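You operate a simulated robot arm through the tools that you are given. There is no shell and no other tool. Be economical: measure what you need, move in short steps, check, and stop when the job is done.

Carry out the task below with a simulated two-armed robot. There is one attempt and no reset: what you move stays moved.

JOB
Wipe up the spill on the top of the drill bench with the red rag and put it back.
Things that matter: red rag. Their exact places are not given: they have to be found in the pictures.

The check looks at the end state, three seconds after you hand in, the way a careful person would. Anything else that was tipped, shoved, dropped, spilled or broken makes it a failure.

ROBOT AND FRAMES
Two 7-joint arms with two-finger parallel grippers on one trunk, on a base that drives. Base frame: it is fixed to the floor where the robot stands at the start and does not move with it; the origin is under the middle of the robot, x ahead of it, y to its left, z up; the surface under the hand at the start is at about z = 90. Lengths are in cm, angles in degrees, forces in N, time in s.
The left shoulder is at the start at [7, 16.3, 127], the right one opposite. With the tool pointing down near the work surface each hand reaches from about 38 to 88 cm from the robot's upright axis, wherever it stands, measured 20 degrees to its own side. Payload 3.43 kg a hand.
The tool frame of a hand sits at the grasp point between the pads (the TCP): z along the fingers, y along the line on which they close. The tips reach 3.4 cm beyond it. Largest opening 12.8 cm; finger width 2.4, thickness 1.2; the body of the gripper, 4.8 by 13 cm, starts 9.6 cm behind the TCP.
Orientation is that of the tool frame in the base frame, as [roll, pitch, yaw] about the fixed x, y, z axes, in that order (R = Rz(yaw) Ry(pitch) Rx(roll)). With the fingers straight down and closing along the base's y, the tool's x points along the base's -x, its y along +y and its z along -z.

CONTROLS
- The arms move only by the tool nudge_tool. It takes "left_moves", "right_moves" or both (then of equal length, played together; a hand with none holds still); each is a list of rows, each a list of 7 numbers: the shift along the base's x, y, z in cm, then the turn, a rotation vector about the base's x, y, z in degrees, then the finger opening in cm, from 0 to 12.8. In form: [[tx, ty, tz, wx, wy, wz, jaw], ...]. A call has 1 to 20 rows; each row shifts and turns the commanded pose from where the row before left it. Rows are played at 5 a second. More than 5 cm and 8.6 degrees between two rows, or a gripper value outside its range, and nothing of the call is played. A pose out of reach is approached as far as the arm can. The call stops where the force on the tool passes 40 N (or 10 N more than at its start, if that is more) or the arm is blocked; 0.2 s more then pass. Each finger travels about 15.3 cm/s and halts on what it meets, pressing with about 27 N; the grip force reading is that of the motor and also rises with nothing between the fingers. The clock runs only during rows and for 0.2 s after the last one: add rows that do not move to give the fingers time. It gives the time, the measured TCP pose, the force on the tool (base axes), the opening and the grip force at its end, in the units of the frame above (readings bear some noise), with the torque about the TCP (base axes, N m) and any sound that the robot's microphone picked up, and new pictures: "pictures" is both (left out), scene, wrist or none (wrist: the cameras of the hands that moved).
- Cameras (640 x 400 px; columns grow to the right, rows downward): "scene" is now at [13.14, -2.23, 147.1]; the picture's right is [-0.15, -0.99, 0.00], its down [-0.73, 0.11, -0.67] and it looks along [0.66, -0.10, -0.74] (base axes); focal length 282 px, centre (320, 200). "left" rides on the left gripper at [7.6, 1.1, -16] in its tool frame; the picture's right is [-0.15, 0.99, 0.00], its down [-0.88, -0.13, -0.46] and it looks along [-0.45, -0.07, 0.89] (tool axes); focal length 234 px, centre (320, 200). "right" rides on the right gripper at [7.6, -1.1, -16] in its tool frame; the picture's right is [0.15, 0.99, 0.00], its down [-0.88, 0.13, -0.46] and it looks along [-0.45, 0.07, 0.89] (tool axes); focal length 234 px, centre (320, 200).
- raise_lower(by): slides the trunk up (or, below 0, down) by that many cm; the arms and the scene camera ride with it, the base frame stays. It gives what a move gives, with no picture.
- steer(legs): drives the robot by 1 to 6 legs, each [ahead, left, turn to the left] in cm, cm and degrees, along the robot's own axes; the way and the turn of a leg run together, so that a leg with both is an arc; at most 150 cm and 180 degrees a leg. The arms and the cameras ride along, it lands a little off, and it stops where it bumps. It gives what a move gives, and a new picture of the scene camera.
- turn_head(pan, tilt): turns the head with the scene camera to pan (to the left, within 86 degrees either way) and tilt (down, from -29 to 69), counted from straight ahead of the robot. It gives what a move gives, and a new picture of the scene camera.
- locate(camera, pixels): there is no depth. For up to 12 entries [column, row, z] of the newest picture of that camera ("zoom" is the newest enlarged one), the place [x, y] in the base frame at which the ray of that pixel passes the height z, good to about 0.2 cm, but the place of the scene camera against the robot may be out by one fixed shift of up to 1.8 cm in any direction. The clock stands still meanwhile.
- inspect(camera, box): a new picture of the part [left, top, right, bottom] of that camera's present view, enlarged. The clock stands still meanwhile.
- job_done(): hands the job in; it is judged then, once.

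Keep the steps short. Do not move on a guess: measure, check each grasp and each placing, and mend mistakes. In all there are 80 turns and 260 pictures (those below and enlarged ones count). Leave the grippers open and the arms clear of the work at the hand-in unless told otherwise, and finish with a single line.

The tools are called after "Call:" as a command line: name --argument value ..., lists and objects as JSON in quotes. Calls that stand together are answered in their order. nudge_tool: Moves the arms, as the interface text tells. Its arguments: {"type":"object","properties":{"left_moves":{"type":"array","items":{"type":"array","items":{"type":"number"}}},"right_moves":{"type":"array","items":{"type":"array","items":{"type":"number"}}},"pictures":{"type":"string","enum":["both","scene","wrist","none"]}},"required":[]} The other tools are called the same way: raise_lower (by) slides the trunk up or down; steer (legs) drives the base; turn_head (pan, tilt) turns the head that bears the scene camera; locate (camera, pixels) gives the place at which the rays of pixels pass given heights; inspect (camera, box) takes an enlarged picture of a part of a camera's view; job_done () hands the job in.

At the start:

```text
clock: 0.0
left_tool_pos: [42.07, 13.48, 116.9]
left_tcp_rot: [180.0, 0.0, -180.0]
left_ft_force: [-0.5, 0.0, -0.2]
left_moment: [0.02, 0.05, -0.03]
left_grip_width: 12.79
left_grasp_force: 0.0
right_tool_pos: [43.85, -28.23, 113.89]
right_tcp_rot: [180.0, 0.1, -180.0]
right_ft_force: [0.5, 0.4, -0.4]
right_moment: [0.01, -0.02, -0.04]
right_grip_width: 12.82
right_grasp_force: 0.2
trunk travel left (down, up): [-75.0, 19.0]
robot x, y, heading: [0.06, -0.19, 0.0]
head pan, tilt: [-8.9, 47.7]
```

scene: 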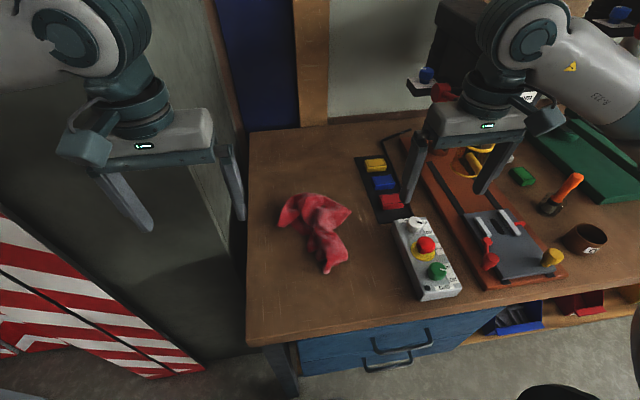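
right: 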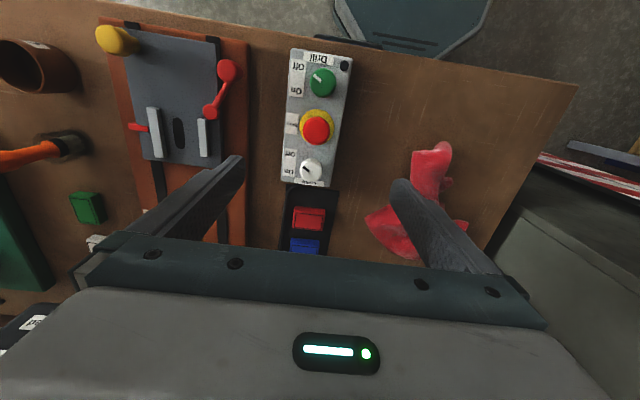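
left: 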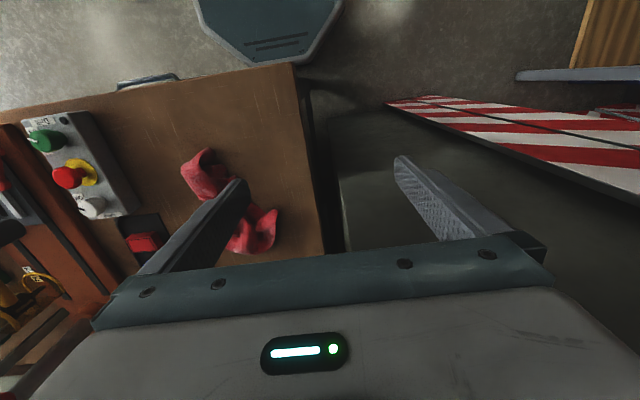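

I see the rag at about (318,225) in the scene picture, but no spill yet. I'll enlarge the rag area and look to the right.

Call:
inspect --camera "scene" --box '[240, 120, 480, 320]'

Call:
locate --camera "scene" --pixels '[[318, 225, 90], [300, 205, 90], [330, 265, 90], [248, 345, 90], [248, 135, 90], [400, 220, 90], [430, 300, 90], [340, 210, 90], [284, 220, 90]]'

Call:
turn_head --pan -45 --tilt 40

```text
2.00 times, centred on (360, 220) of scene
```

zoom: 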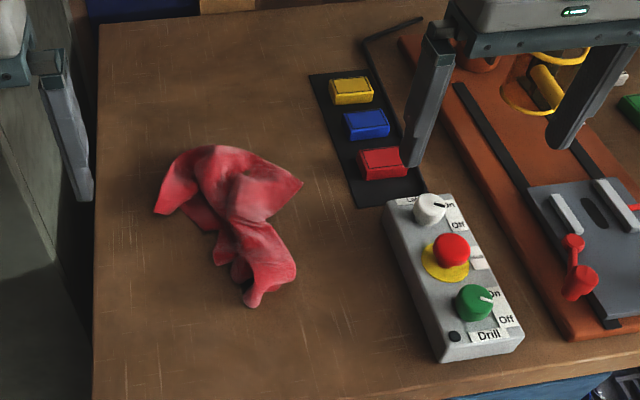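

```text
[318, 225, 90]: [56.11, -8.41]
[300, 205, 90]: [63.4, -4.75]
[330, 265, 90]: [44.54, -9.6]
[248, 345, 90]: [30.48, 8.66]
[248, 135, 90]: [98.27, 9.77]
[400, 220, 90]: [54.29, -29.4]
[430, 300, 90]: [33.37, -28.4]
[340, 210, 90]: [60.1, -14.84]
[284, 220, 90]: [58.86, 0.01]
```

```text
clock: 1.0
left_tool_pos: [42.07, 13.44, 116.8]
left_tcp_rot: [-180.0, -0.1, -180.0]
left_ft_force: [0.0, 0.1, 0.1]
left_moment: [0.0, 0.0, 0.0]
left_grip_width: 12.77
left_grasp_force: 0.0
right_tool_pos: [43.87, -28.2, 113.95]
right_tcp_rot: [-180.0, 0.0, 180.0]
right_ft_force: [0.8, -1.0, 0.0]
right_moment: [-0.02, 0.0, 0.0]
right_grip_width: 12.76
right_grasp_force: 0.1
trunk travel left (down, up): [-75.0, 19.0]
robot x, y, heading: [0.49, -0.16, 0.3]
head pan, tilt: [-45.0, 40.0]
```

scene: 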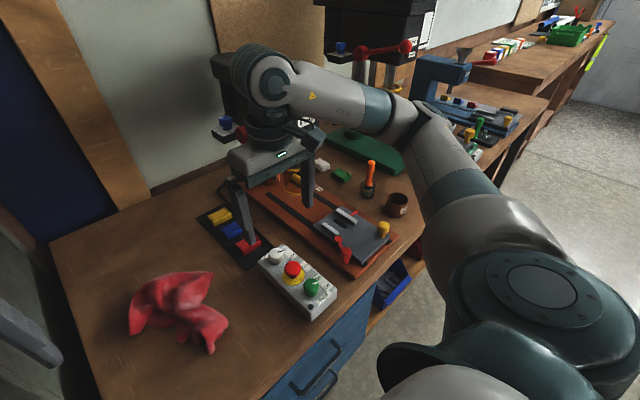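

The spill still isn't obvious. I'll enlarge the middle and the left part of the bench.

Call:
inspect --camera "scene" --box '[200, 110, 440, 260]'

Call:
inspect --camera "scene" --box '[40, 180, 360, 400]'

Call:
inspect --camera "right" --box '[0, 0, 320, 320]'

Call:
inspect --camera "right" --box '[300, 40, 580, 260]'

```text
2.67 times, centred on (320, 185) of scene
```

zoom: 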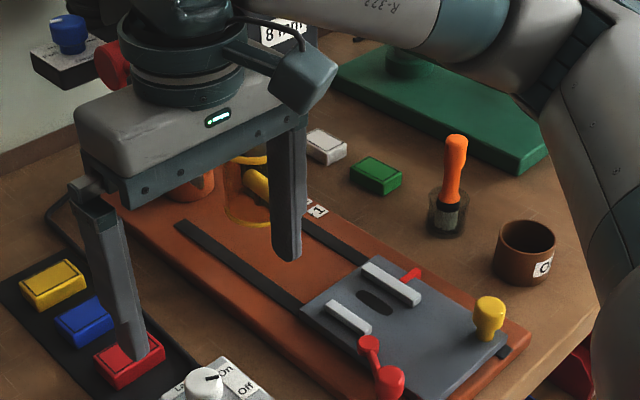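

```text
1.82 times, centred on (200, 290) of scene
```

zoom: 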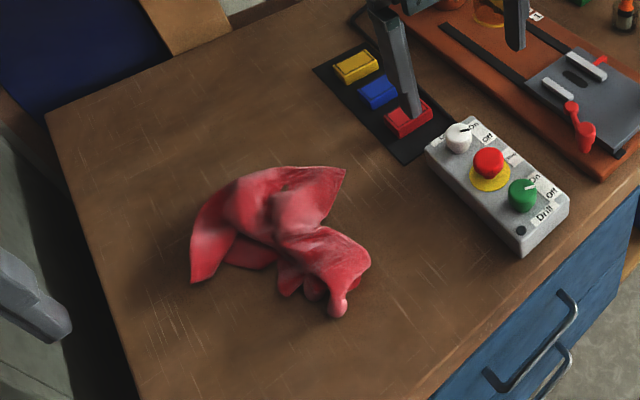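

```text
1.25 times, centred on (160, 160) of right
```

zoom: 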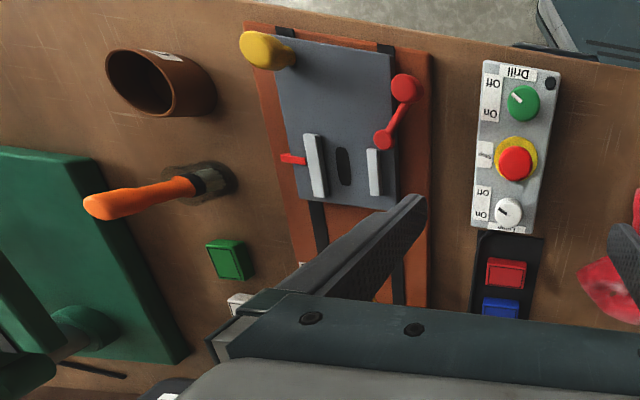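

```text
1.82 times, centred on (440, 150) of right
```

zoom: 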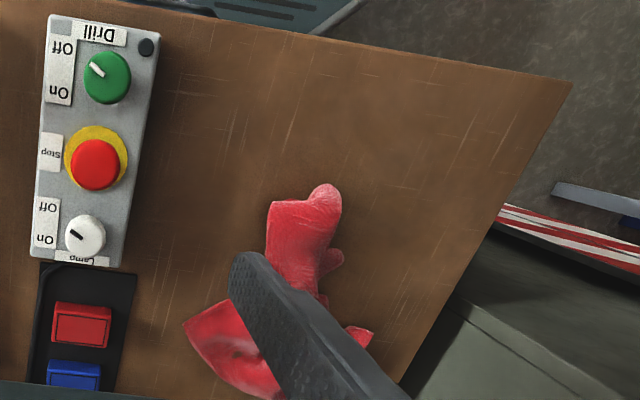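

A dark patch is visible around the orange-handled thing, but it could be a shadow. I'll shift the right hand left and up so the right part of the bench is clear.

Call:
nudge_tool --right_moves '[[0, 4, 2, 0, 0, 0, 12.8], [0, 4, 2, 0, 0, 0, 12.8], [0, 4, 2, 0, 0, 0, 12.8], [0, 4, 0, 0, 0, 0, 12.8], [-3, 2, 0, 0, 0, 0, 12.8]]' --pictures "both"

Call:
turn_head --pan -35 --tilt 45

Call:
inspect --camera "scene" --box '[220, 60, 540, 260]'

```text
clock: 2.2
left_tool_pos: [41.98, 13.41, 116.83]
left_tcp_rot: [-180.0, 0.0, 180.0]
left_ft_force: [0.1, -0.1, 0.1]
left_moment: [0.0, -0.01, 0.02]
left_grip_width: 12.8
left_grasp_force: 0.1
right_tool_pos: [40.79, -10.0, 120.02]
right_tcp_rot: [180.0, 0.0, 179.9]
right_ft_force: [-0.6, -0.2, -0.2]
right_moment: [0.0, -0.03, 0.01]
right_grip_width: 12.81
right_grasp_force: 0.0
trunk travel left (down, up): [-75.0, 19.0]
robot x, y, heading: [-0.13, 0.28, 0.0]
head pan, tilt: [-45.0, 40.0]
```

scene: 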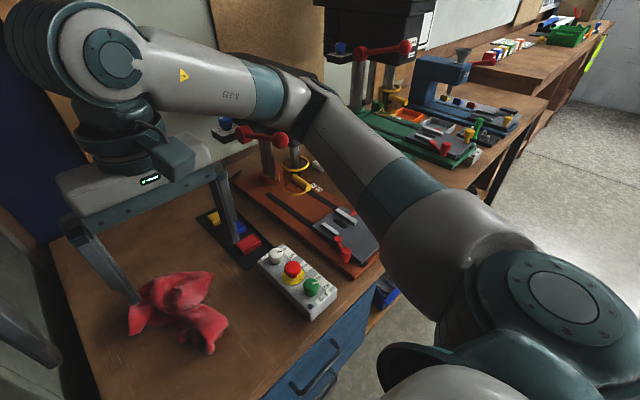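
right: 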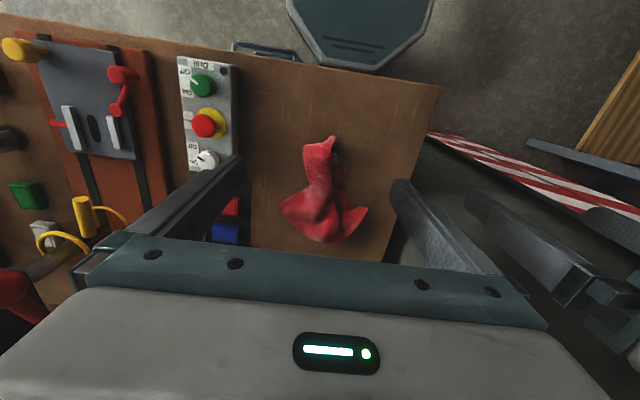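

```text
clock: 2.9
left_tool_pos: [42.12, 13.45, 116.9]
left_tcp_rot: [180.0, 0.0, -180.0]
left_ft_force: [0.0, -0.2, 0.4]
left_moment: [-0.03, -0.02, -0.02]
left_grip_width: 12.83
left_grasp_force: 0.1
right_tool_pos: [40.86, -10.25, 120.09]
right_tcp_rot: [-180.0, 0.0, -180.0]
right_ft_force: [-1.0, -0.1, 0.2]
right_moment: [-0.01, 0.02, -0.02]
right_grip_width: 12.81
right_grasp_force: 0.0
trunk travel left (down, up): [-75.0, 19.0]
robot x, y, heading: [-0.21, -0.22, 0.1]
head pan, tilt: [-35.0, 45.0]
```

scene: 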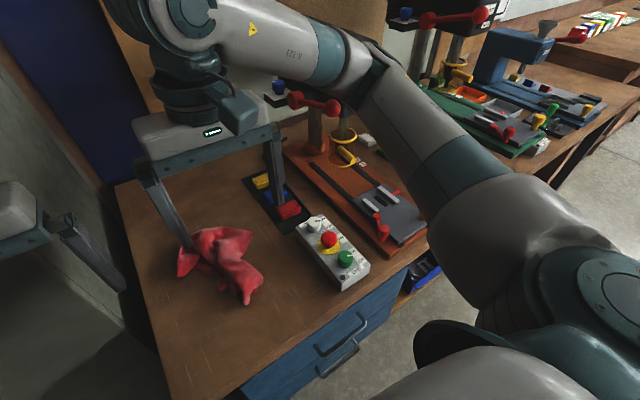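

```text
2.00 times, centred on (380, 160) of scene
```

zoom: 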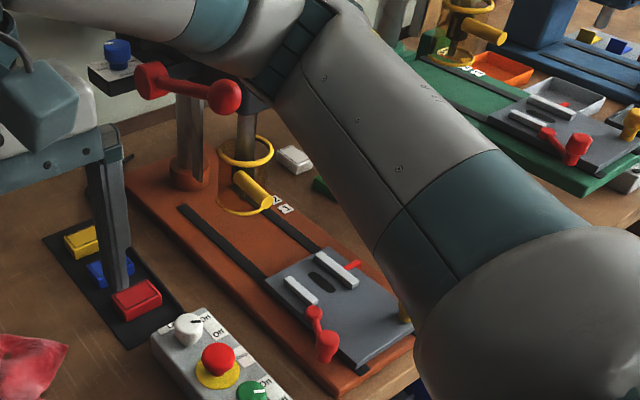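

No spill yet on the left half. The bench runs on to the right with more drills, so I'll back off 30 cm and then drive right to look at the rest.

Call:
steer --legs '[[-30, 0, 0]]'

Call:
turn_head --pan -50 --tilt 30

```text
clock: 5.0
left_tool_pos: [11.47, 13.36, 116.68]
left_tcp_rot: [-180.0, -0.1, 179.9]
left_ft_force: [-0.8, -1.5, -0.4]
left_moment: [0.02, 0.01, -0.02]
left_grip_width: 12.81
left_grasp_force: 0.1
right_tool_pos: [10.37, -10.08, 119.93]
right_tcp_rot: [179.9, 0.0, 180.0]
right_ft_force: [0.5, 0.2, 0.5]
right_moment: [-0.03, 0.01, 0.02]
right_grip_width: 12.81
right_grasp_force: 0.1
trunk travel left (down, up): [-75.0, 19.0]
robot x, y, heading: [-30.34, 0.34, -0.0]
head pan, tilt: [-35.0, 45.0]
```

scene: 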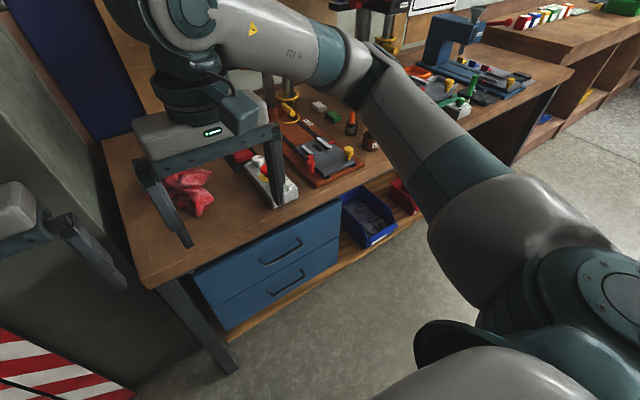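

```text
clock: 5.8
left_tool_pos: [11.37, 13.51, 116.83]
left_tcp_rot: [180.0, 0.0, 179.9]
left_ft_force: [-0.1, 0.2, 0.5]
left_moment: [0.01, -0.03, -0.02]
left_grip_width: 12.79
left_grasp_force: 0.1
right_tool_pos: [10.21, -10.21, 120.17]
right_tcp_rot: [180.0, 0.0, 179.8]
right_ft_force: [-0.4, 0.3, -0.2]
right_moment: [0.02, 0.01, 0.01]
right_grip_width: 12.8
right_grasp_force: 0.1
trunk travel left (down, up): [-75.0, 19.0]
robot x, y, heading: [-30.55, -0.21, -0.2]
head pan, tilt: [-50.0, 30.0]
```

scene: 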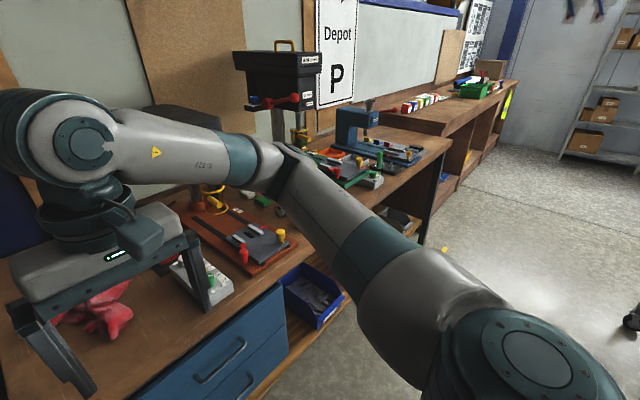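

The floor on the right is free, so I'll drive 80 cm to the right to look at the far part of the bench.

Call:
steer --legs '[[0, -80, 0]]'

Call:
turn_head --pan 0 --tilt 38

```text
clock: 10.1
left_tool_pos: [11.33, -66.57, 116.74]
left_tcp_rot: [180.0, 0.0, 179.9]
left_ft_force: [0.0, -0.5, -0.4]
left_moment: [-0.02, 0.02, -0.01]
left_grip_width: 12.8
left_grasp_force: 0.0
right_tool_pos: [10.07, -90.02, 120.11]
right_tcp_rot: [-180.0, -0.1, 179.8]
right_ft_force: [0.1, -0.4, 0.9]
right_moment: [0.0, 0.01, -0.01]
right_grip_width: 12.79
right_grasp_force: 0.0
trunk travel left (down, up): [-75.0, 19.0]
robot x, y, heading: [-30.68, -79.94, -0.2]
head pan, tilt: [-50.0, 30.0]
```

scene: 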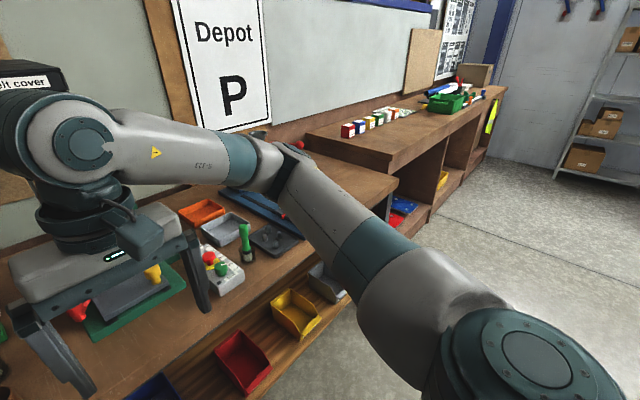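

```text
clock: 11.2
left_tool_pos: [11.39, -66.5, 116.68]
left_tcp_rot: [180.0, 0.1, -180.0]
left_ft_force: [1.0, 0.4, 0.9]
left_moment: [-0.02, 0.01, -0.01]
left_grip_width: 12.77
left_grasp_force: 0.1
right_tool_pos: [10.23, -90.05, 120.0]
right_tcp_rot: [180.0, 0.0, 179.9]
right_ft_force: [0.1, -0.1, 0.5]
right_moment: [0.03, 0.03, 0.0]
right_grip_width: 12.79
right_grasp_force: 0.1
trunk travel left (down, up): [-75.0, 19.0]
robot x, y, heading: [-30.63, -79.93, -0.1]
head pan, tilt: [0.0, 38.0]
```

scene: 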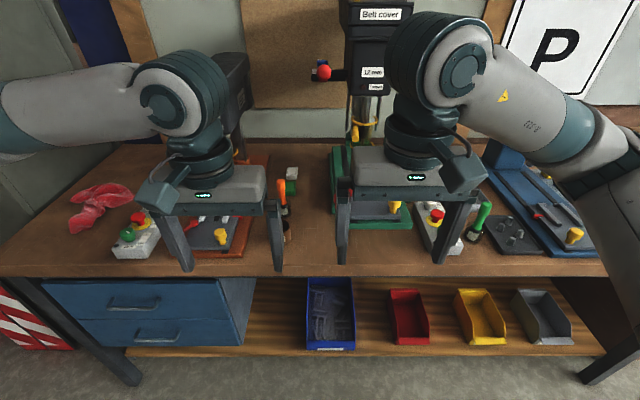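

Now the whole bench is in view, though the arms cover parts. I'll enlarge it piecewise.

Call:
inspect --camera "scene" --box '[40, 130, 360, 290]'

Call:
inspect --camera "scene" --box '[320, 120, 640, 290]'

Call:
inspect --camera "right" --box '[0, 0, 640, 400]'

Call:
inspect --camera "left" --box '[0, 0, 640, 400]'

```text
2.00 times, centred on (200, 210) of scene
```

zoom: 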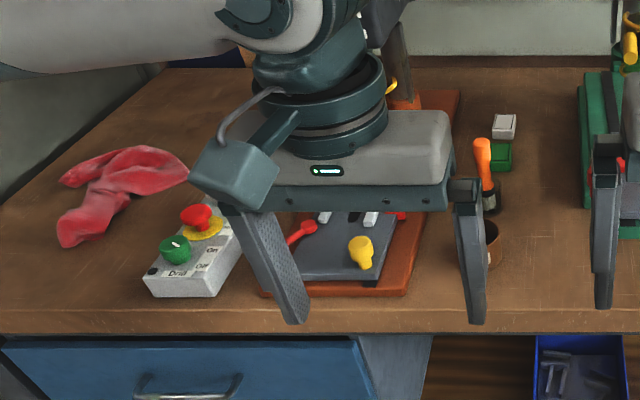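

```text
2.00 times, centred on (480, 205) of scene
```

zoom: 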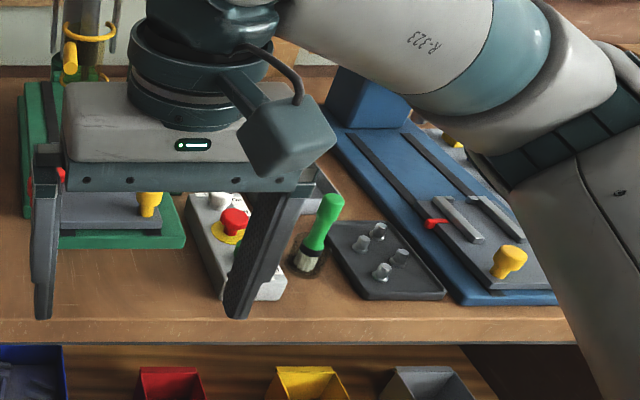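

```text
1.00 times, centred on (320, 200) of right (not enlarged: the box is as wide or as high as the picture)
```

zoom: 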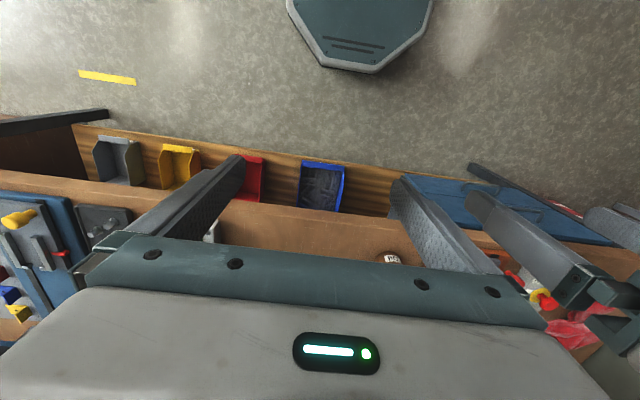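

```text
1.00 times, centred on (320, 200) of left (not enlarged: the box is as wide or as high as the picture)
```

zoom: 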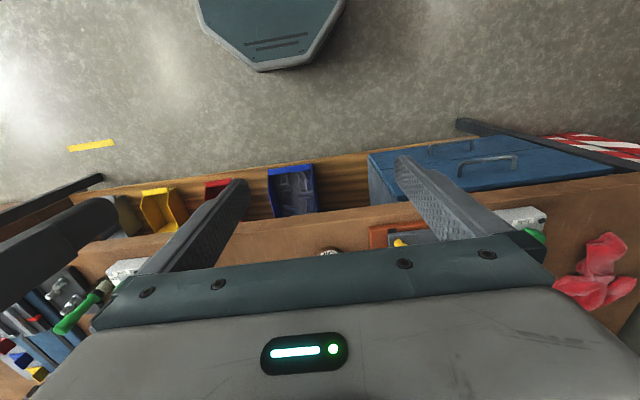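

Nothing that looks like a spill yet; the hands hide the middle. I'll spread and raise both hands (they're in front of the bench, nothing near).

Call:
nudge_tool --left_moves '[[0, 4, 3, 0, 0, 0, 12.8], [0, 4, 3, 0, 0, 0, 12.8], [0, 4, 3, 0, 0, 0, 12.8], [0, 4, 3, 0, 0, 0, 12.8], [0, 4, 3, 0, 0, 0, 12.8], [0, 4, 3, 0, 0, 0, 12.8]]' --right_moves '[[0, -4, 3, 0, 0, 0, 12.8], [0, -4, 3, 0, 0, 0, 12.8], [0, -4, 3, 0, 0, 0, 12.8], [0, -4, 3, 0, 0, 0, 12.8], [0, -4, 3, 0, 0, 0, 12.8], [0, -4, 3, 0, 0, 0, 12.8]]' --pictures "scene"

Call:
inspect --camera "scene" --box '[160, 120, 480, 290]'

```text
clock: 12.6
left_tool_pos: [10.99, -42.46, 134.9]
left_tcp_rot: [-180.0, 0.1, 179.9]
left_ft_force: [-0.3, 0.2, -0.6]
left_moment: [-0.01, -0.04, -0.01]
left_grip_width: 12.79
left_grasp_force: 0.1
right_tool_pos: [9.77, -114.12, 138.14]
right_tcp_rot: [179.9, 0.2, 180.0]
right_ft_force: [0.3, 1.0, 0.5]
right_moment: [0.02, -0.06, -0.05]
right_grip_width: 12.8
right_grasp_force: 0.1
trunk travel left (down, up): [-75.0, 19.0]
robot x, y, heading: [-30.41, -79.81, -0.4]
head pan, tilt: [0.0, 38.0]
```

scene: 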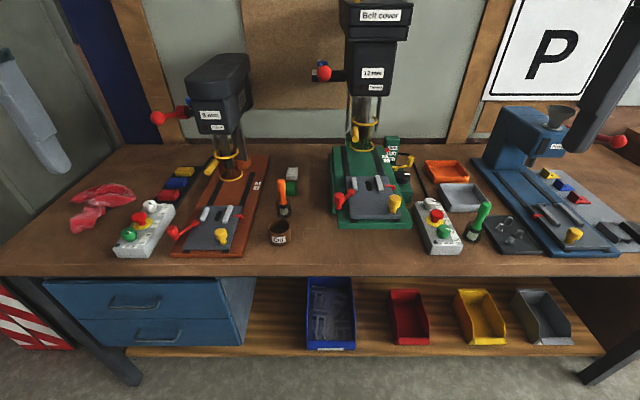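

```text
2.00 times, centred on (320, 205) of scene
```

zoom: 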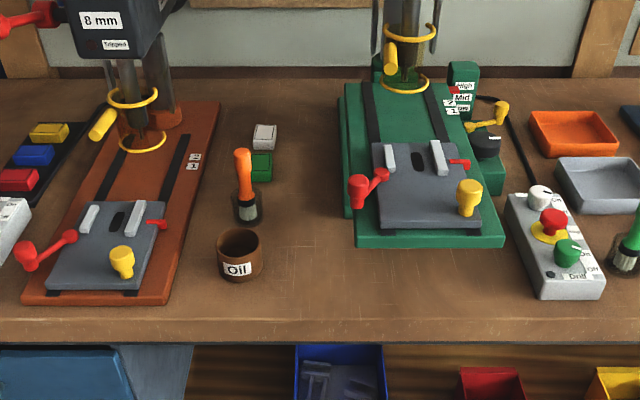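

An "Oil" cup stands at (280,232) and an orange brush at (283,197). I'll enlarge strongly around there and other parts of the bare wood.

Call:
inspect --camera "scene" --box '[250, 160, 350, 270]'

Call:
inspect --camera "scene" --box '[20, 150, 220, 280]'

Call:
inspect --camera "scene" --box '[400, 140, 640, 280]'

Call:
locate --camera "scene" --pixels '[[280, 245, 90], [283, 215, 90], [2, 272, 90], [636, 276, 90], [320, 275, 90], [320, 145, 90], [120, 250, 90], [100, 210, 90]]'

```text
3.64 times, centred on (300, 215) of scene
```

zoom: 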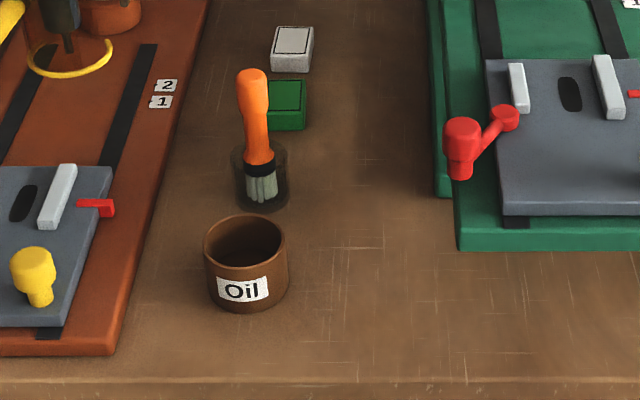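

```text
3.08 times, centred on (120, 215) of scene
```

zoom: 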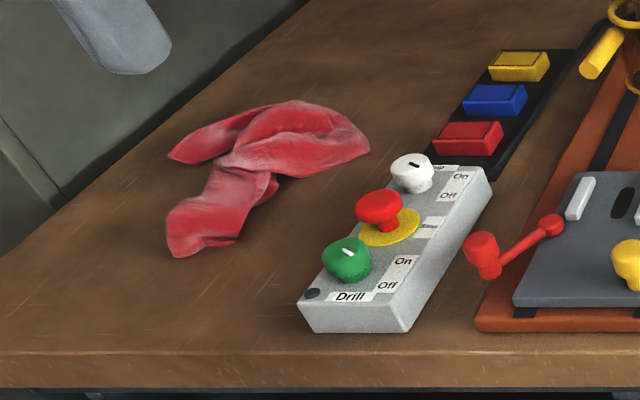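

```text
2.67 times, centred on (520, 210) of scene
```

zoom: 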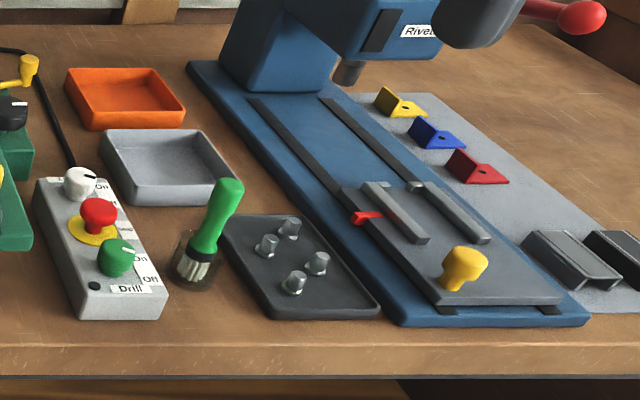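

```text
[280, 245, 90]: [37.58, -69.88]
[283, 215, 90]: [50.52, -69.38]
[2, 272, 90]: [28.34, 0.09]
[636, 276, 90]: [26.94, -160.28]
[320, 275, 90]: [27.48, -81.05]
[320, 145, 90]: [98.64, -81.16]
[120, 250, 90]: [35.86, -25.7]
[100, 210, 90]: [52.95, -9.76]
```

Brushes stand in clear glasses; no liquid on the bare wood here. I'll look at the right end.

Call:
turn_head --pan -30 --tilt 35

Call:
inspect --camera "scene" --box '[200, 100, 520, 300]'

```text
clock: 13.6
left_tool_pos: [11.44, -42.58, 134.63]
left_tcp_rot: [-180.0, 0.0, 179.9]
left_ft_force: [-0.2, 0.1, 0.5]
left_moment: [0.02, -0.01, -0.02]
left_grip_width: 12.78
left_grasp_force: 0.1
right_tool_pos: [10.21, -113.9, 138.05]
right_tcp_rot: [180.0, 0.0, 179.9]
right_ft_force: [0.2, 0.4, 0.2]
right_moment: [-0.01, -0.04, -0.02]
right_grip_width: 12.79
right_grasp_force: 0.1
trunk travel left (down, up): [-75.0, 19.0]
robot x, y, heading: [-30.67, -79.99, -0.1]
head pan, tilt: [-30.0, 35.0]
```

scene: 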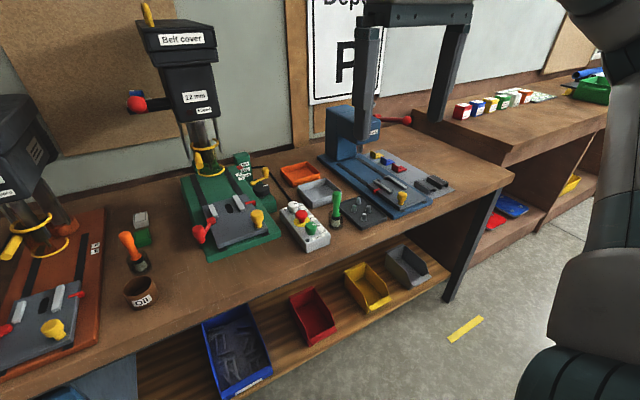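

```text
2.00 times, centred on (360, 200) of scene
```

zoom: 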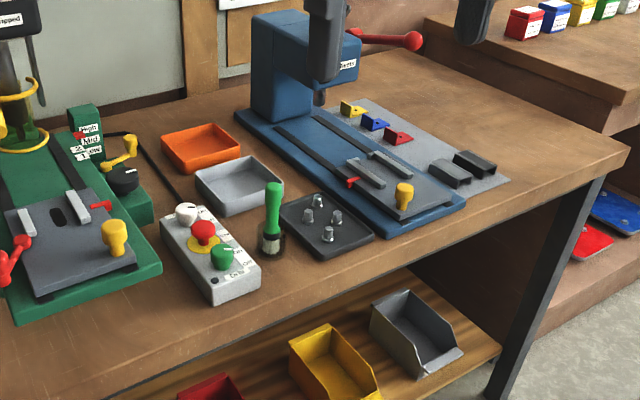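

Still none. I'll raise the trunk for a steeper view of the whole top.

Call:
raise_lower --by 18

Call:
turn_head --pan 0 --tilt 45

Call:
inspect --camera "scene" --box '[220, 80, 440, 260]'

Call:
inspect --camera "scene" --box '[30, 80, 250, 260]'

Call:
inspect --camera "scene" --box '[400, 80, 640, 260]'

```text
clock: 15.6
left_tool_pos: [11.35, -42.57, 152.72]
left_tcp_rot: [180.0, 0.0, 180.0]
left_ft_force: [-0.3, 0.5, 0.0]
left_moment: [0.0, 0.03, -0.02]
left_grip_width: 12.81
left_grasp_force: 0.1
right_tool_pos: [10.26, -114.04, 156.04]
right_tcp_rot: [180.0, 0.0, 179.8]
right_ft_force: [-0.3, -0.6, -0.2]
right_moment: [0.0, 0.0, 0.0]
right_grip_width: 12.8
right_grasp_force: 0.2
trunk travel left (down, up): [-93.0, 1.0]
robot x, y, heading: [-30.67, -79.9, -0.2]
head pan, tilt: [-30.0, 35.0]
```

```text
clock: 16.5
left_tool_pos: [11.26, -42.63, 152.86]
left_tcp_rot: [180.0, 0.0, 179.9]
left_ft_force: [0.0, -0.3, 0.7]
left_moment: [0.0, 0.02, 0.0]
left_grip_width: 12.84
left_grasp_force: 0.1
right_tool_pos: [10.12, -114.03, 156.05]
right_tcp_rot: [-180.0, 0.0, 179.9]
right_ft_force: [-0.3, 0.3, 0.2]
right_moment: [0.02, 0.0, -0.02]
right_grip_width: 12.81
right_grasp_force: 0.0
trunk travel left (down, up): [-93.0, 1.0]
robot x, y, heading: [-30.68, -79.94, -0.1]
head pan, tilt: [0.0, 45.0]
```

scene: 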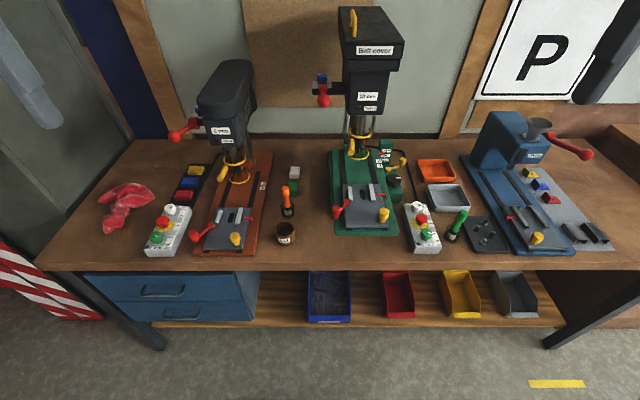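

```text
2.22 times, centred on (330, 170) of scene
```

zoom: 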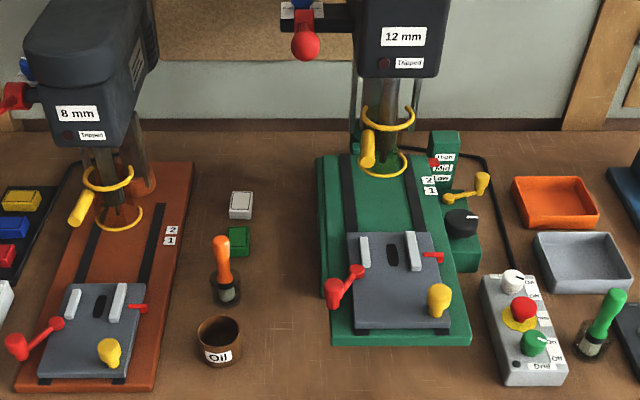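

```text
2.22 times, centred on (140, 170) of scene
```

zoom: 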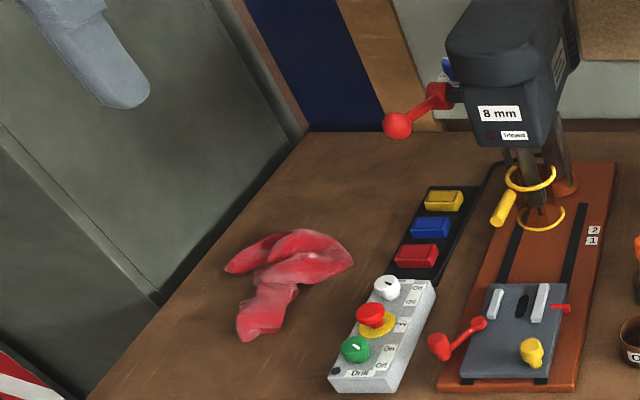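

```text
2.22 times, centred on (520, 170) of scene
```

zoom: 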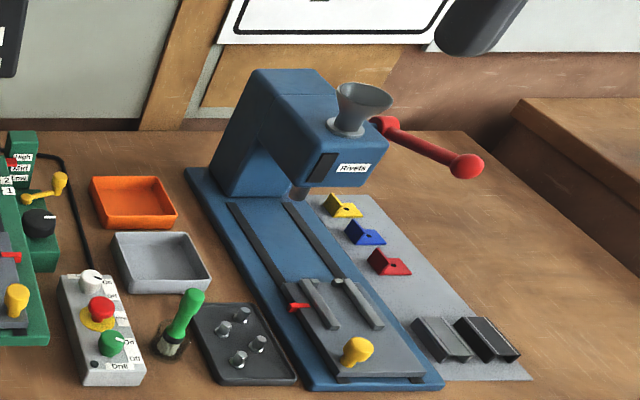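

No spill away from the rag; perhaps it's faint, near or beneath the rag. I'll return to the start place and look closely with the wrist cameras.

Call:
steer --legs '[[0, 80, 0]]'

Call:
raise_lower --by -18

Call:
turn_head --pan -5 --tilt 40

Call:
inspect --camera "scene" --box '[200, 120, 440, 300]'

```text
clock: 20.9
left_tool_pos: [11.64, 37.83, 152.77]
left_tcp_rot: [179.9, 0.1, 179.7]
left_ft_force: [-0.5, -0.7, 0.2]
left_moment: [0.03, 0.02, -0.03]
left_grip_width: 12.82
left_grasp_force: 0.1
right_tool_pos: [10.36, -33.42, 155.94]
right_tcp_rot: [179.9, 0.0, 179.7]
right_ft_force: [-0.1, -0.6, 0.4]
right_moment: [0.04, 0.0, 0.01]
right_grip_width: 12.8
right_grasp_force: 0.2
trunk travel left (down, up): [-93.0, 1.0]
robot x, y, heading: [-29.93, 1.04, -0.2]
head pan, tilt: [0.0, 45.0]
```

scene: 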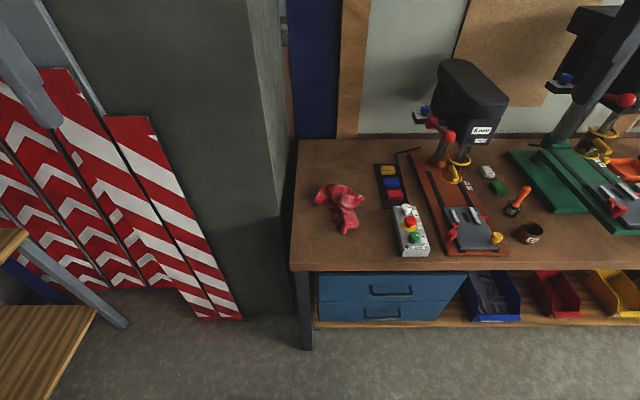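

```text
clock: 22.9
left_tool_pos: [11.67, 38.03, 134.71]
left_tcp_rot: [180.0, 0.0, 179.8]
left_ft_force: [-0.2, -0.4, 0.0]
left_moment: [-0.01, 0.02, -0.02]
left_grip_width: 12.82
left_grasp_force: 0.1
right_tool_pos: [10.38, -33.21, 138.09]
right_tcp_rot: [180.0, 0.0, 179.7]
right_ft_force: [-0.4, 0.0, 0.0]
right_moment: [0.0, 0.02, 0.02]
right_grip_width: 12.78
right_grasp_force: 0.1
trunk travel left (down, up): [-75.0, 19.0]
robot x, y, heading: [-30.63, 1.16, -0.4]
head pan, tilt: [0.0, 45.0]
```

```text
clock: 23.5
left_tool_pos: [11.73, 38.22, 134.74]
left_tcp_rot: [179.9, 0.0, 179.8]
left_ft_force: [-0.4, -0.3, -0.5]
left_moment: [-0.02, -0.01, 0.02]
left_grip_width: 12.81
left_grasp_force: 0.1
right_tool_pos: [10.31, -33.28, 138.05]
right_tcp_rot: [180.0, 0.0, 179.7]
right_ft_force: [-0.5, -0.4, 0.1]
right_moment: [0.02, 0.0, -0.03]
right_grip_width: 12.8
right_grasp_force: 0.0
trunk travel left (down, up): [-75.0, 19.0]
robot x, y, heading: [-30.63, 1.29, -0.2]
head pan, tilt: [-5.0, 40.0]
```

scene: 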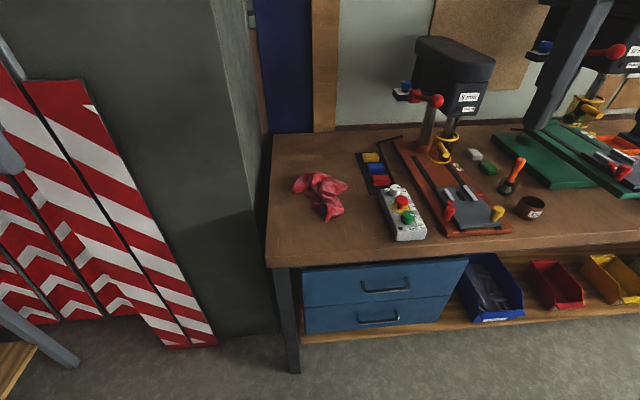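

```text
2.22 times, centred on (320, 210) of scene
```

zoom: 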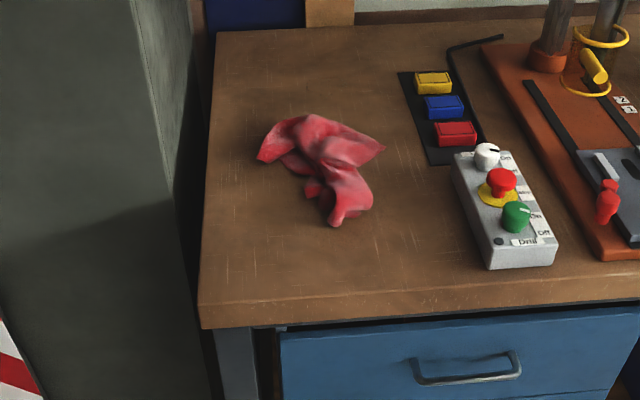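

The bare wood here is dry too, so the spill is probably beneath the rag or behind a machine. I'll tuck the left hand in (away from the cabinet), bring the right hand in, and drive forward again.

Call:
nudge_tool --left_moves '[[0, -5, 0, 0, 0, 0, 12.8], [0, -5, 0, 0, 0, 0, 12.8], [0, -5, 0, 0, 0, 0, 12.8], [0, -5, 0, 0, 0, 0, 12.8], [0, -2, 0, 0, 0, 0, 12.8]]' --right_moves '[[0, 2, -3, 0, 0, 0, 12.8], [0, 2, -3, 0, 0, 0, 12.8], [0, 2, -3, 0, 0, 0, 12.8], [0, 2, -3, 0, 0, 0, 12.8], [0, 2, -3, 0, 0, 0, 12.8]]' --pictures "none"

Call:
steer --legs '[[26, -1, 0]]'

Call:
inspect --camera "right" --box '[0, 0, 640, 400]'

```text
clock: 24.7
left_tool_pos: [11.82, 16.12, 134.84]
left_tcp_rot: [179.9, -0.1, 179.7]
left_ft_force: [-0.3, -0.5, 0.4]
left_moment: [-0.06, 0.01, 0.02]
left_grip_width: 12.81
left_grasp_force: 0.0
right_tool_pos: [10.4, -23.34, 123.02]
right_tcp_rot: [180.0, -0.1, 179.6]
right_ft_force: [0.1, -0.2, -0.3]
right_moment: [-0.02, 0.02, -0.01]
right_grip_width: 12.77
right_grasp_force: 0.2
trunk travel left (down, up): [-75.0, 19.0]
robot x, y, heading: [-30.34, 0.92, -0.3]
head pan, tilt: [-5.0, 40.0]
```

```text
clock: 26.6
left_tool_pos: [37.75, 15.09, 134.89]
left_tcp_rot: [180.0, 0.1, 179.8]
left_ft_force: [-0.5, 0.0, -1.5]
left_moment: [-0.05, -0.01, -0.01]
left_grip_width: 12.8
left_grasp_force: 0.0
right_tool_pos: [36.45, -24.57, 123.11]
right_tcp_rot: [-180.0, 0.0, 179.8]
right_ft_force: [0.4, 0.0, -0.2]
right_moment: [0.0, 0.0, 0.0]
right_grip_width: 12.83
right_grasp_force: 0.0
trunk travel left (down, up): [-75.0, 19.0]
robot x, y, heading: [-4.53, 0.06, -0.3]
head pan, tilt: [-5.0, 40.0]
```

scene: 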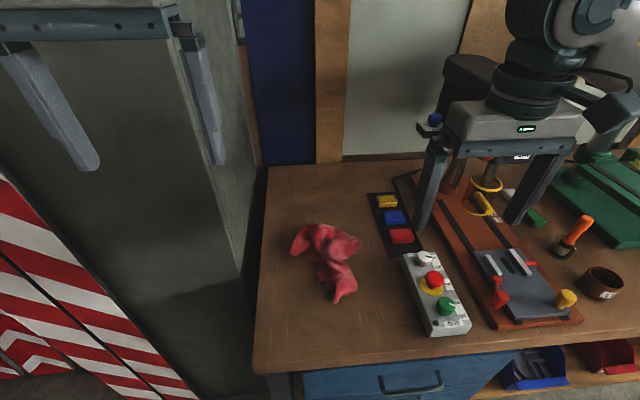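

```text
1.00 times, centred on (320, 200) of right (not enlarged: the box is as wide or as high as the picture)
```

zoom: 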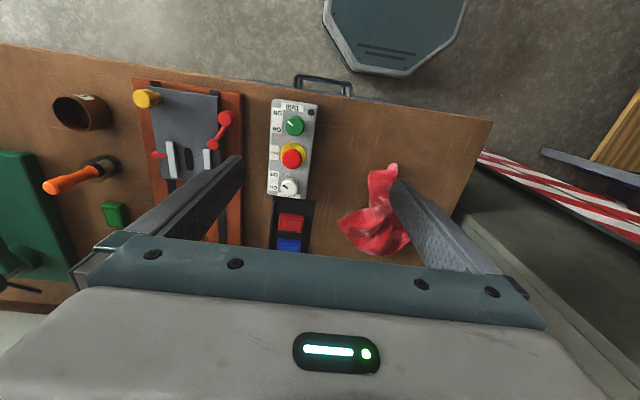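

I'll measure the rag's outline in both cameras at table height and a bit above.

Call:
inspect --camera "scene" --box '[270, 200, 400, 320]'

Call:
locate --camera "right" --pixels '[[393, 167, 90], [375, 175, 90], [340, 217, 90], [385, 252, 90], [380, 210, 92], [268, 195, 96], [306, 198, 96], [318, 115, 96], [272, 245, 90], [460, 205, 90]]'

Call:
locate --camera "scene" --pixels '[[337, 301, 90], [355, 290, 90], [360, 243, 90], [292, 250, 90], [315, 226, 90], [330, 260, 92], [403, 256, 96], [430, 254, 96], [464, 328, 96], [253, 365, 90]]'

```text
3.33 times, centred on (335, 260) of scene
```

zoom: 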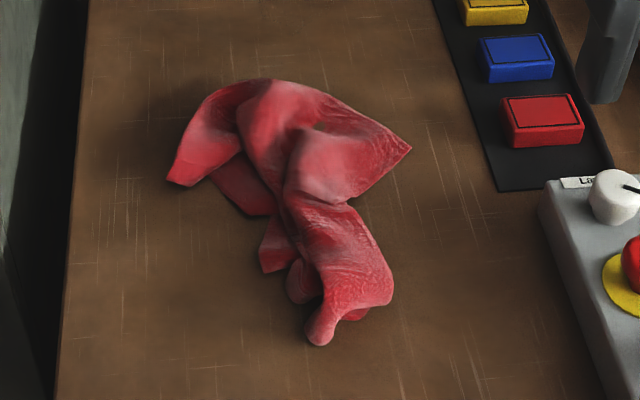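

```text
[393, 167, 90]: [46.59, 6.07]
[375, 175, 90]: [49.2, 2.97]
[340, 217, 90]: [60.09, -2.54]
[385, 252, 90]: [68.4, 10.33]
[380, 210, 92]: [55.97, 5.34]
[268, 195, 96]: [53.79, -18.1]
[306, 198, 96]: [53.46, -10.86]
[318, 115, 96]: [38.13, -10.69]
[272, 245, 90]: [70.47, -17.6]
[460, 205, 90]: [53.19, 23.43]
```

```text
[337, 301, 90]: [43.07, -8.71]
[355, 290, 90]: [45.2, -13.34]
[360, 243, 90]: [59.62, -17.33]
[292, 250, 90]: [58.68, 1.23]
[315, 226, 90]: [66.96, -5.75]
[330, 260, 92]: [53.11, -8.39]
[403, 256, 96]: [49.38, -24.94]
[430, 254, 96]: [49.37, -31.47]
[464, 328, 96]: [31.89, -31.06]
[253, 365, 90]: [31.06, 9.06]
```

(The right-camera numbers came from its older picture, so I discount them.) From the scene, the rag spans x 43–67, y 1 to −17. I'll bring the right hand above its middle (51, −9.5) at z 106 and look.

Call:
nudge_tool --right_moves '[[3, 3, -3, 0, 0, 0, 12.8], [3, 3, -3, 0, 0, 0, 12.8], [3, 3, -3, 0, 0, 0, 12.8], [3, 3, -4, 0, 0, 0, 12.8], [2.5, 3, -4, 0, 0, 0, 12.8], [0, 0, 0, 0, 0, 0, 12.8]]' --pictures "both"

Call:
locate --camera "right" --pixels '[[320, 200, 90], [250, 150, 90], [400, 150, 90], [320, 240, 92]]'

```text
refused: row 1 steps farther than a row can; nothing moved
```

```text
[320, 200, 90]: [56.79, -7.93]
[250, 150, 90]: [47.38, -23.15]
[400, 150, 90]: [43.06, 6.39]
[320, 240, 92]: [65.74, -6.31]
```

The rows were over 5 cm in length; I'll split them.

Call:
nudge_tool --right_moves '[[2.5, 2.5, -2.5, 0, 0, 0, 12.8], [2.5, 2.5, -2.5, 0, 0, 0, 12.8], [2.5, 2.5, -2.5, 0, 0, 0, 12.8], [2.5, 2.5, -2.5, 0, 0, 0, 12.8], [2.5, 2.5, -2.5, 0, 0, 0, 12.8], [2, 2.5, -2.5, 0, 0, 0, 12.8], [0, 0, -2, 0, 0, 0, 12.8], [0, 0, 0, 0, 0, 0, 12.8]]' --pictures "both"

Call:
locate --camera "right" --pixels '[[320, 200, 90], [250, 150, 90], [400, 150, 90], [320, 240, 92]]'

```text
clock: 28.4
left_tool_pos: [37.81, 15.15, 134.89]
left_tcp_rot: [179.9, 0.1, 179.9]
left_ft_force: [-0.5, 0.2, 0.0]
left_moment: [-0.01, 0.01, 0.0]
left_grip_width: 12.8
left_grasp_force: 0.1
right_tool_pos: [50.99, -9.42, 105.99]
right_tcp_rot: [179.9, 0.0, 179.8]
right_ft_force: [-1.1, 0.2, -0.4]
right_moment: [-0.03, -0.04, -0.04]
right_grip_width: 12.81
right_grasp_force: 0.1
trunk travel left (down, up): [-75.0, 19.0]
robot x, y, heading: [-4.3, 0.14, -0.3]
head pan, tilt: [-5.0, 40.0]
```

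scene: 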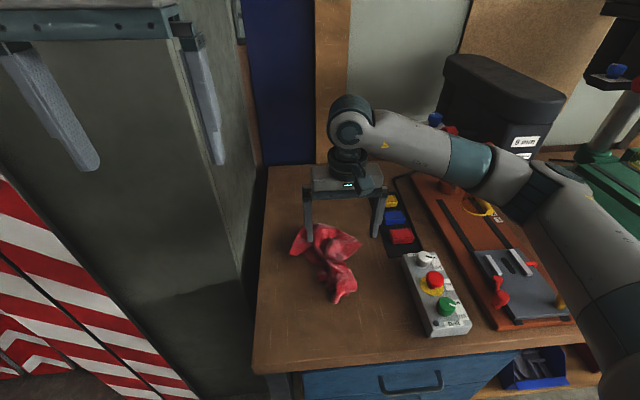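
right: 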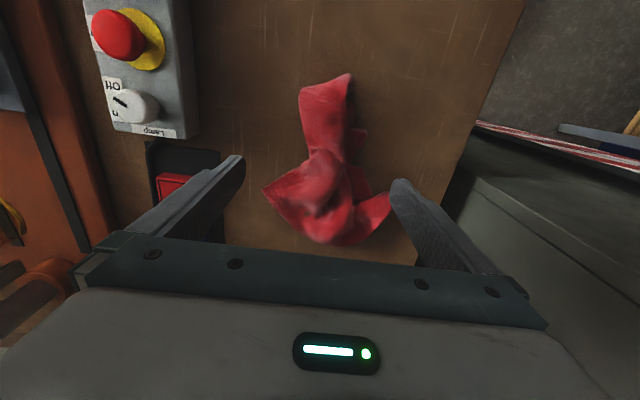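

```text
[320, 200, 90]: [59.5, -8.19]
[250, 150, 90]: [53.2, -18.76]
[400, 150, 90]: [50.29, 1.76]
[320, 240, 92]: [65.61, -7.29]
```

I'll locate the rag's neck (325,155), hump (320,185) and its edges exactly.

Call:
locate --camera "right" --pixels '[[325, 155, 92], [320, 185, 94], [262, 190, 90], [390, 210, 90], [340, 75, 91], [325, 242, 90], [305, 150, 90], [365, 135, 90]]'

Call:
inspect --camera "right" --box '[220, 40, 500, 270]'

```text
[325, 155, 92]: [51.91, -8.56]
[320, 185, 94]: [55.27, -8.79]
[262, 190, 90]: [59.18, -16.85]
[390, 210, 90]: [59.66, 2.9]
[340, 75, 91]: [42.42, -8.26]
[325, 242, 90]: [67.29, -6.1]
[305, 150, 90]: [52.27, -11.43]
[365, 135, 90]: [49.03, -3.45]
```

```text
1.74 times, centred on (360, 155) of right
```

zoom: 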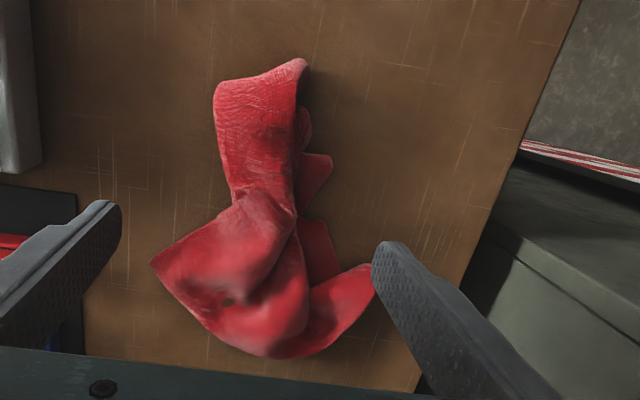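

The rag agrees in both cameras. I'll grasp at (53.5, −8.5) where the rag is narrower than the opening: move over, then come down to TCP z 94.

Call:
nudge_tool --right_moves '[[2.5, 0.9, 0, 0, 0, 0, 12.8], [0, 0, -4, 0, 0, 0, 12.8], [0, 0, -4, 0, 0, 0, 12.8], [0, 0, -2, 0, 0, 0, 12.8], [0, 0, -1.5, 0, 0, 0, 12.8], [0, 0, -0.5, 0, 0, 0, 12.8], [0, 0, 0, 0, 0, 0, 12.8]]' --pictures "wrist"

```text
clock: 30.0
left_tool_pos: [37.69, 15.12, 134.76]
left_tcp_rot: [-179.9, 0.0, 179.8]
left_ft_force: [0.0, 0.1, -0.7]
left_moment: [0.0, -0.01, 0.0]
left_grip_width: 12.81
left_grasp_force: 0.1
right_tool_pos: [53.57, -8.61, 93.88]
right_tcp_rot: [180.0, 0.0, 179.8]
right_ft_force: [0.0, 0.7, 0.2]
right_moment: [0.05, -0.02, 0.03]
right_grip_width: 12.81
right_grasp_force: 0.1
trunk travel left (down, up): [-75.0, 19.0]
robot x, y, heading: [-4.01, -0.17, 0.0]
head pan, tilt: [-5.0, 40.0]
```

right: 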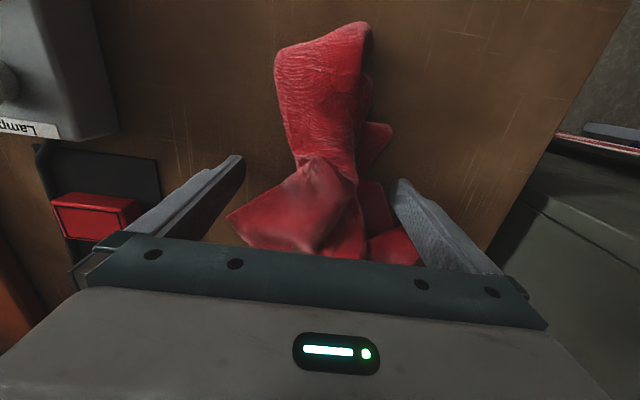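

The fingers straddle the rag without contact. I'll close them, giving time.

Call:
nudge_tool --right_moves '[[0, 0, 0, 0, 0, 0, 8], [0, 0, 0, 0, 0, 0, 4], [0, 0, 0, 0, 0, 0, 0.5], [0, 0, 0, 0, 0, 0, 0], [0, 0, 0, 0, 0, 0, 0], [0, 0, 0, 0, 0, 0, 0]]' --pictures "wrist"

```text
clock: 31.4
left_tool_pos: [37.81, 15.17, 134.78]
left_tcp_rot: [-180.0, 0.0, 179.8]
left_ft_force: [0.3, 0.2, 0.8]
left_moment: [0.02, 0.02, -0.01]
left_grip_width: 12.79
left_grasp_force: 0.0
right_tool_pos: [53.47, -8.57, 93.92]
right_tcp_rot: [180.0, 0.0, 179.8]
right_ft_force: [0.0, -1.5, 5.7]
right_moment: [-0.03, -0.04, 0.0]
right_grip_width: 0.57
right_grasp_force: 27.3
trunk travel left (down, up): [-75.0, 19.0]
robot x, y, heading: [-4.43, -0.2, -0.3]
head pan, tilt: [-5.0, 40.0]
```

right: 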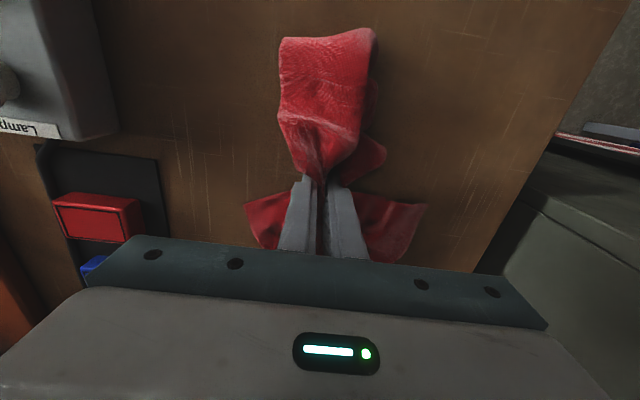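

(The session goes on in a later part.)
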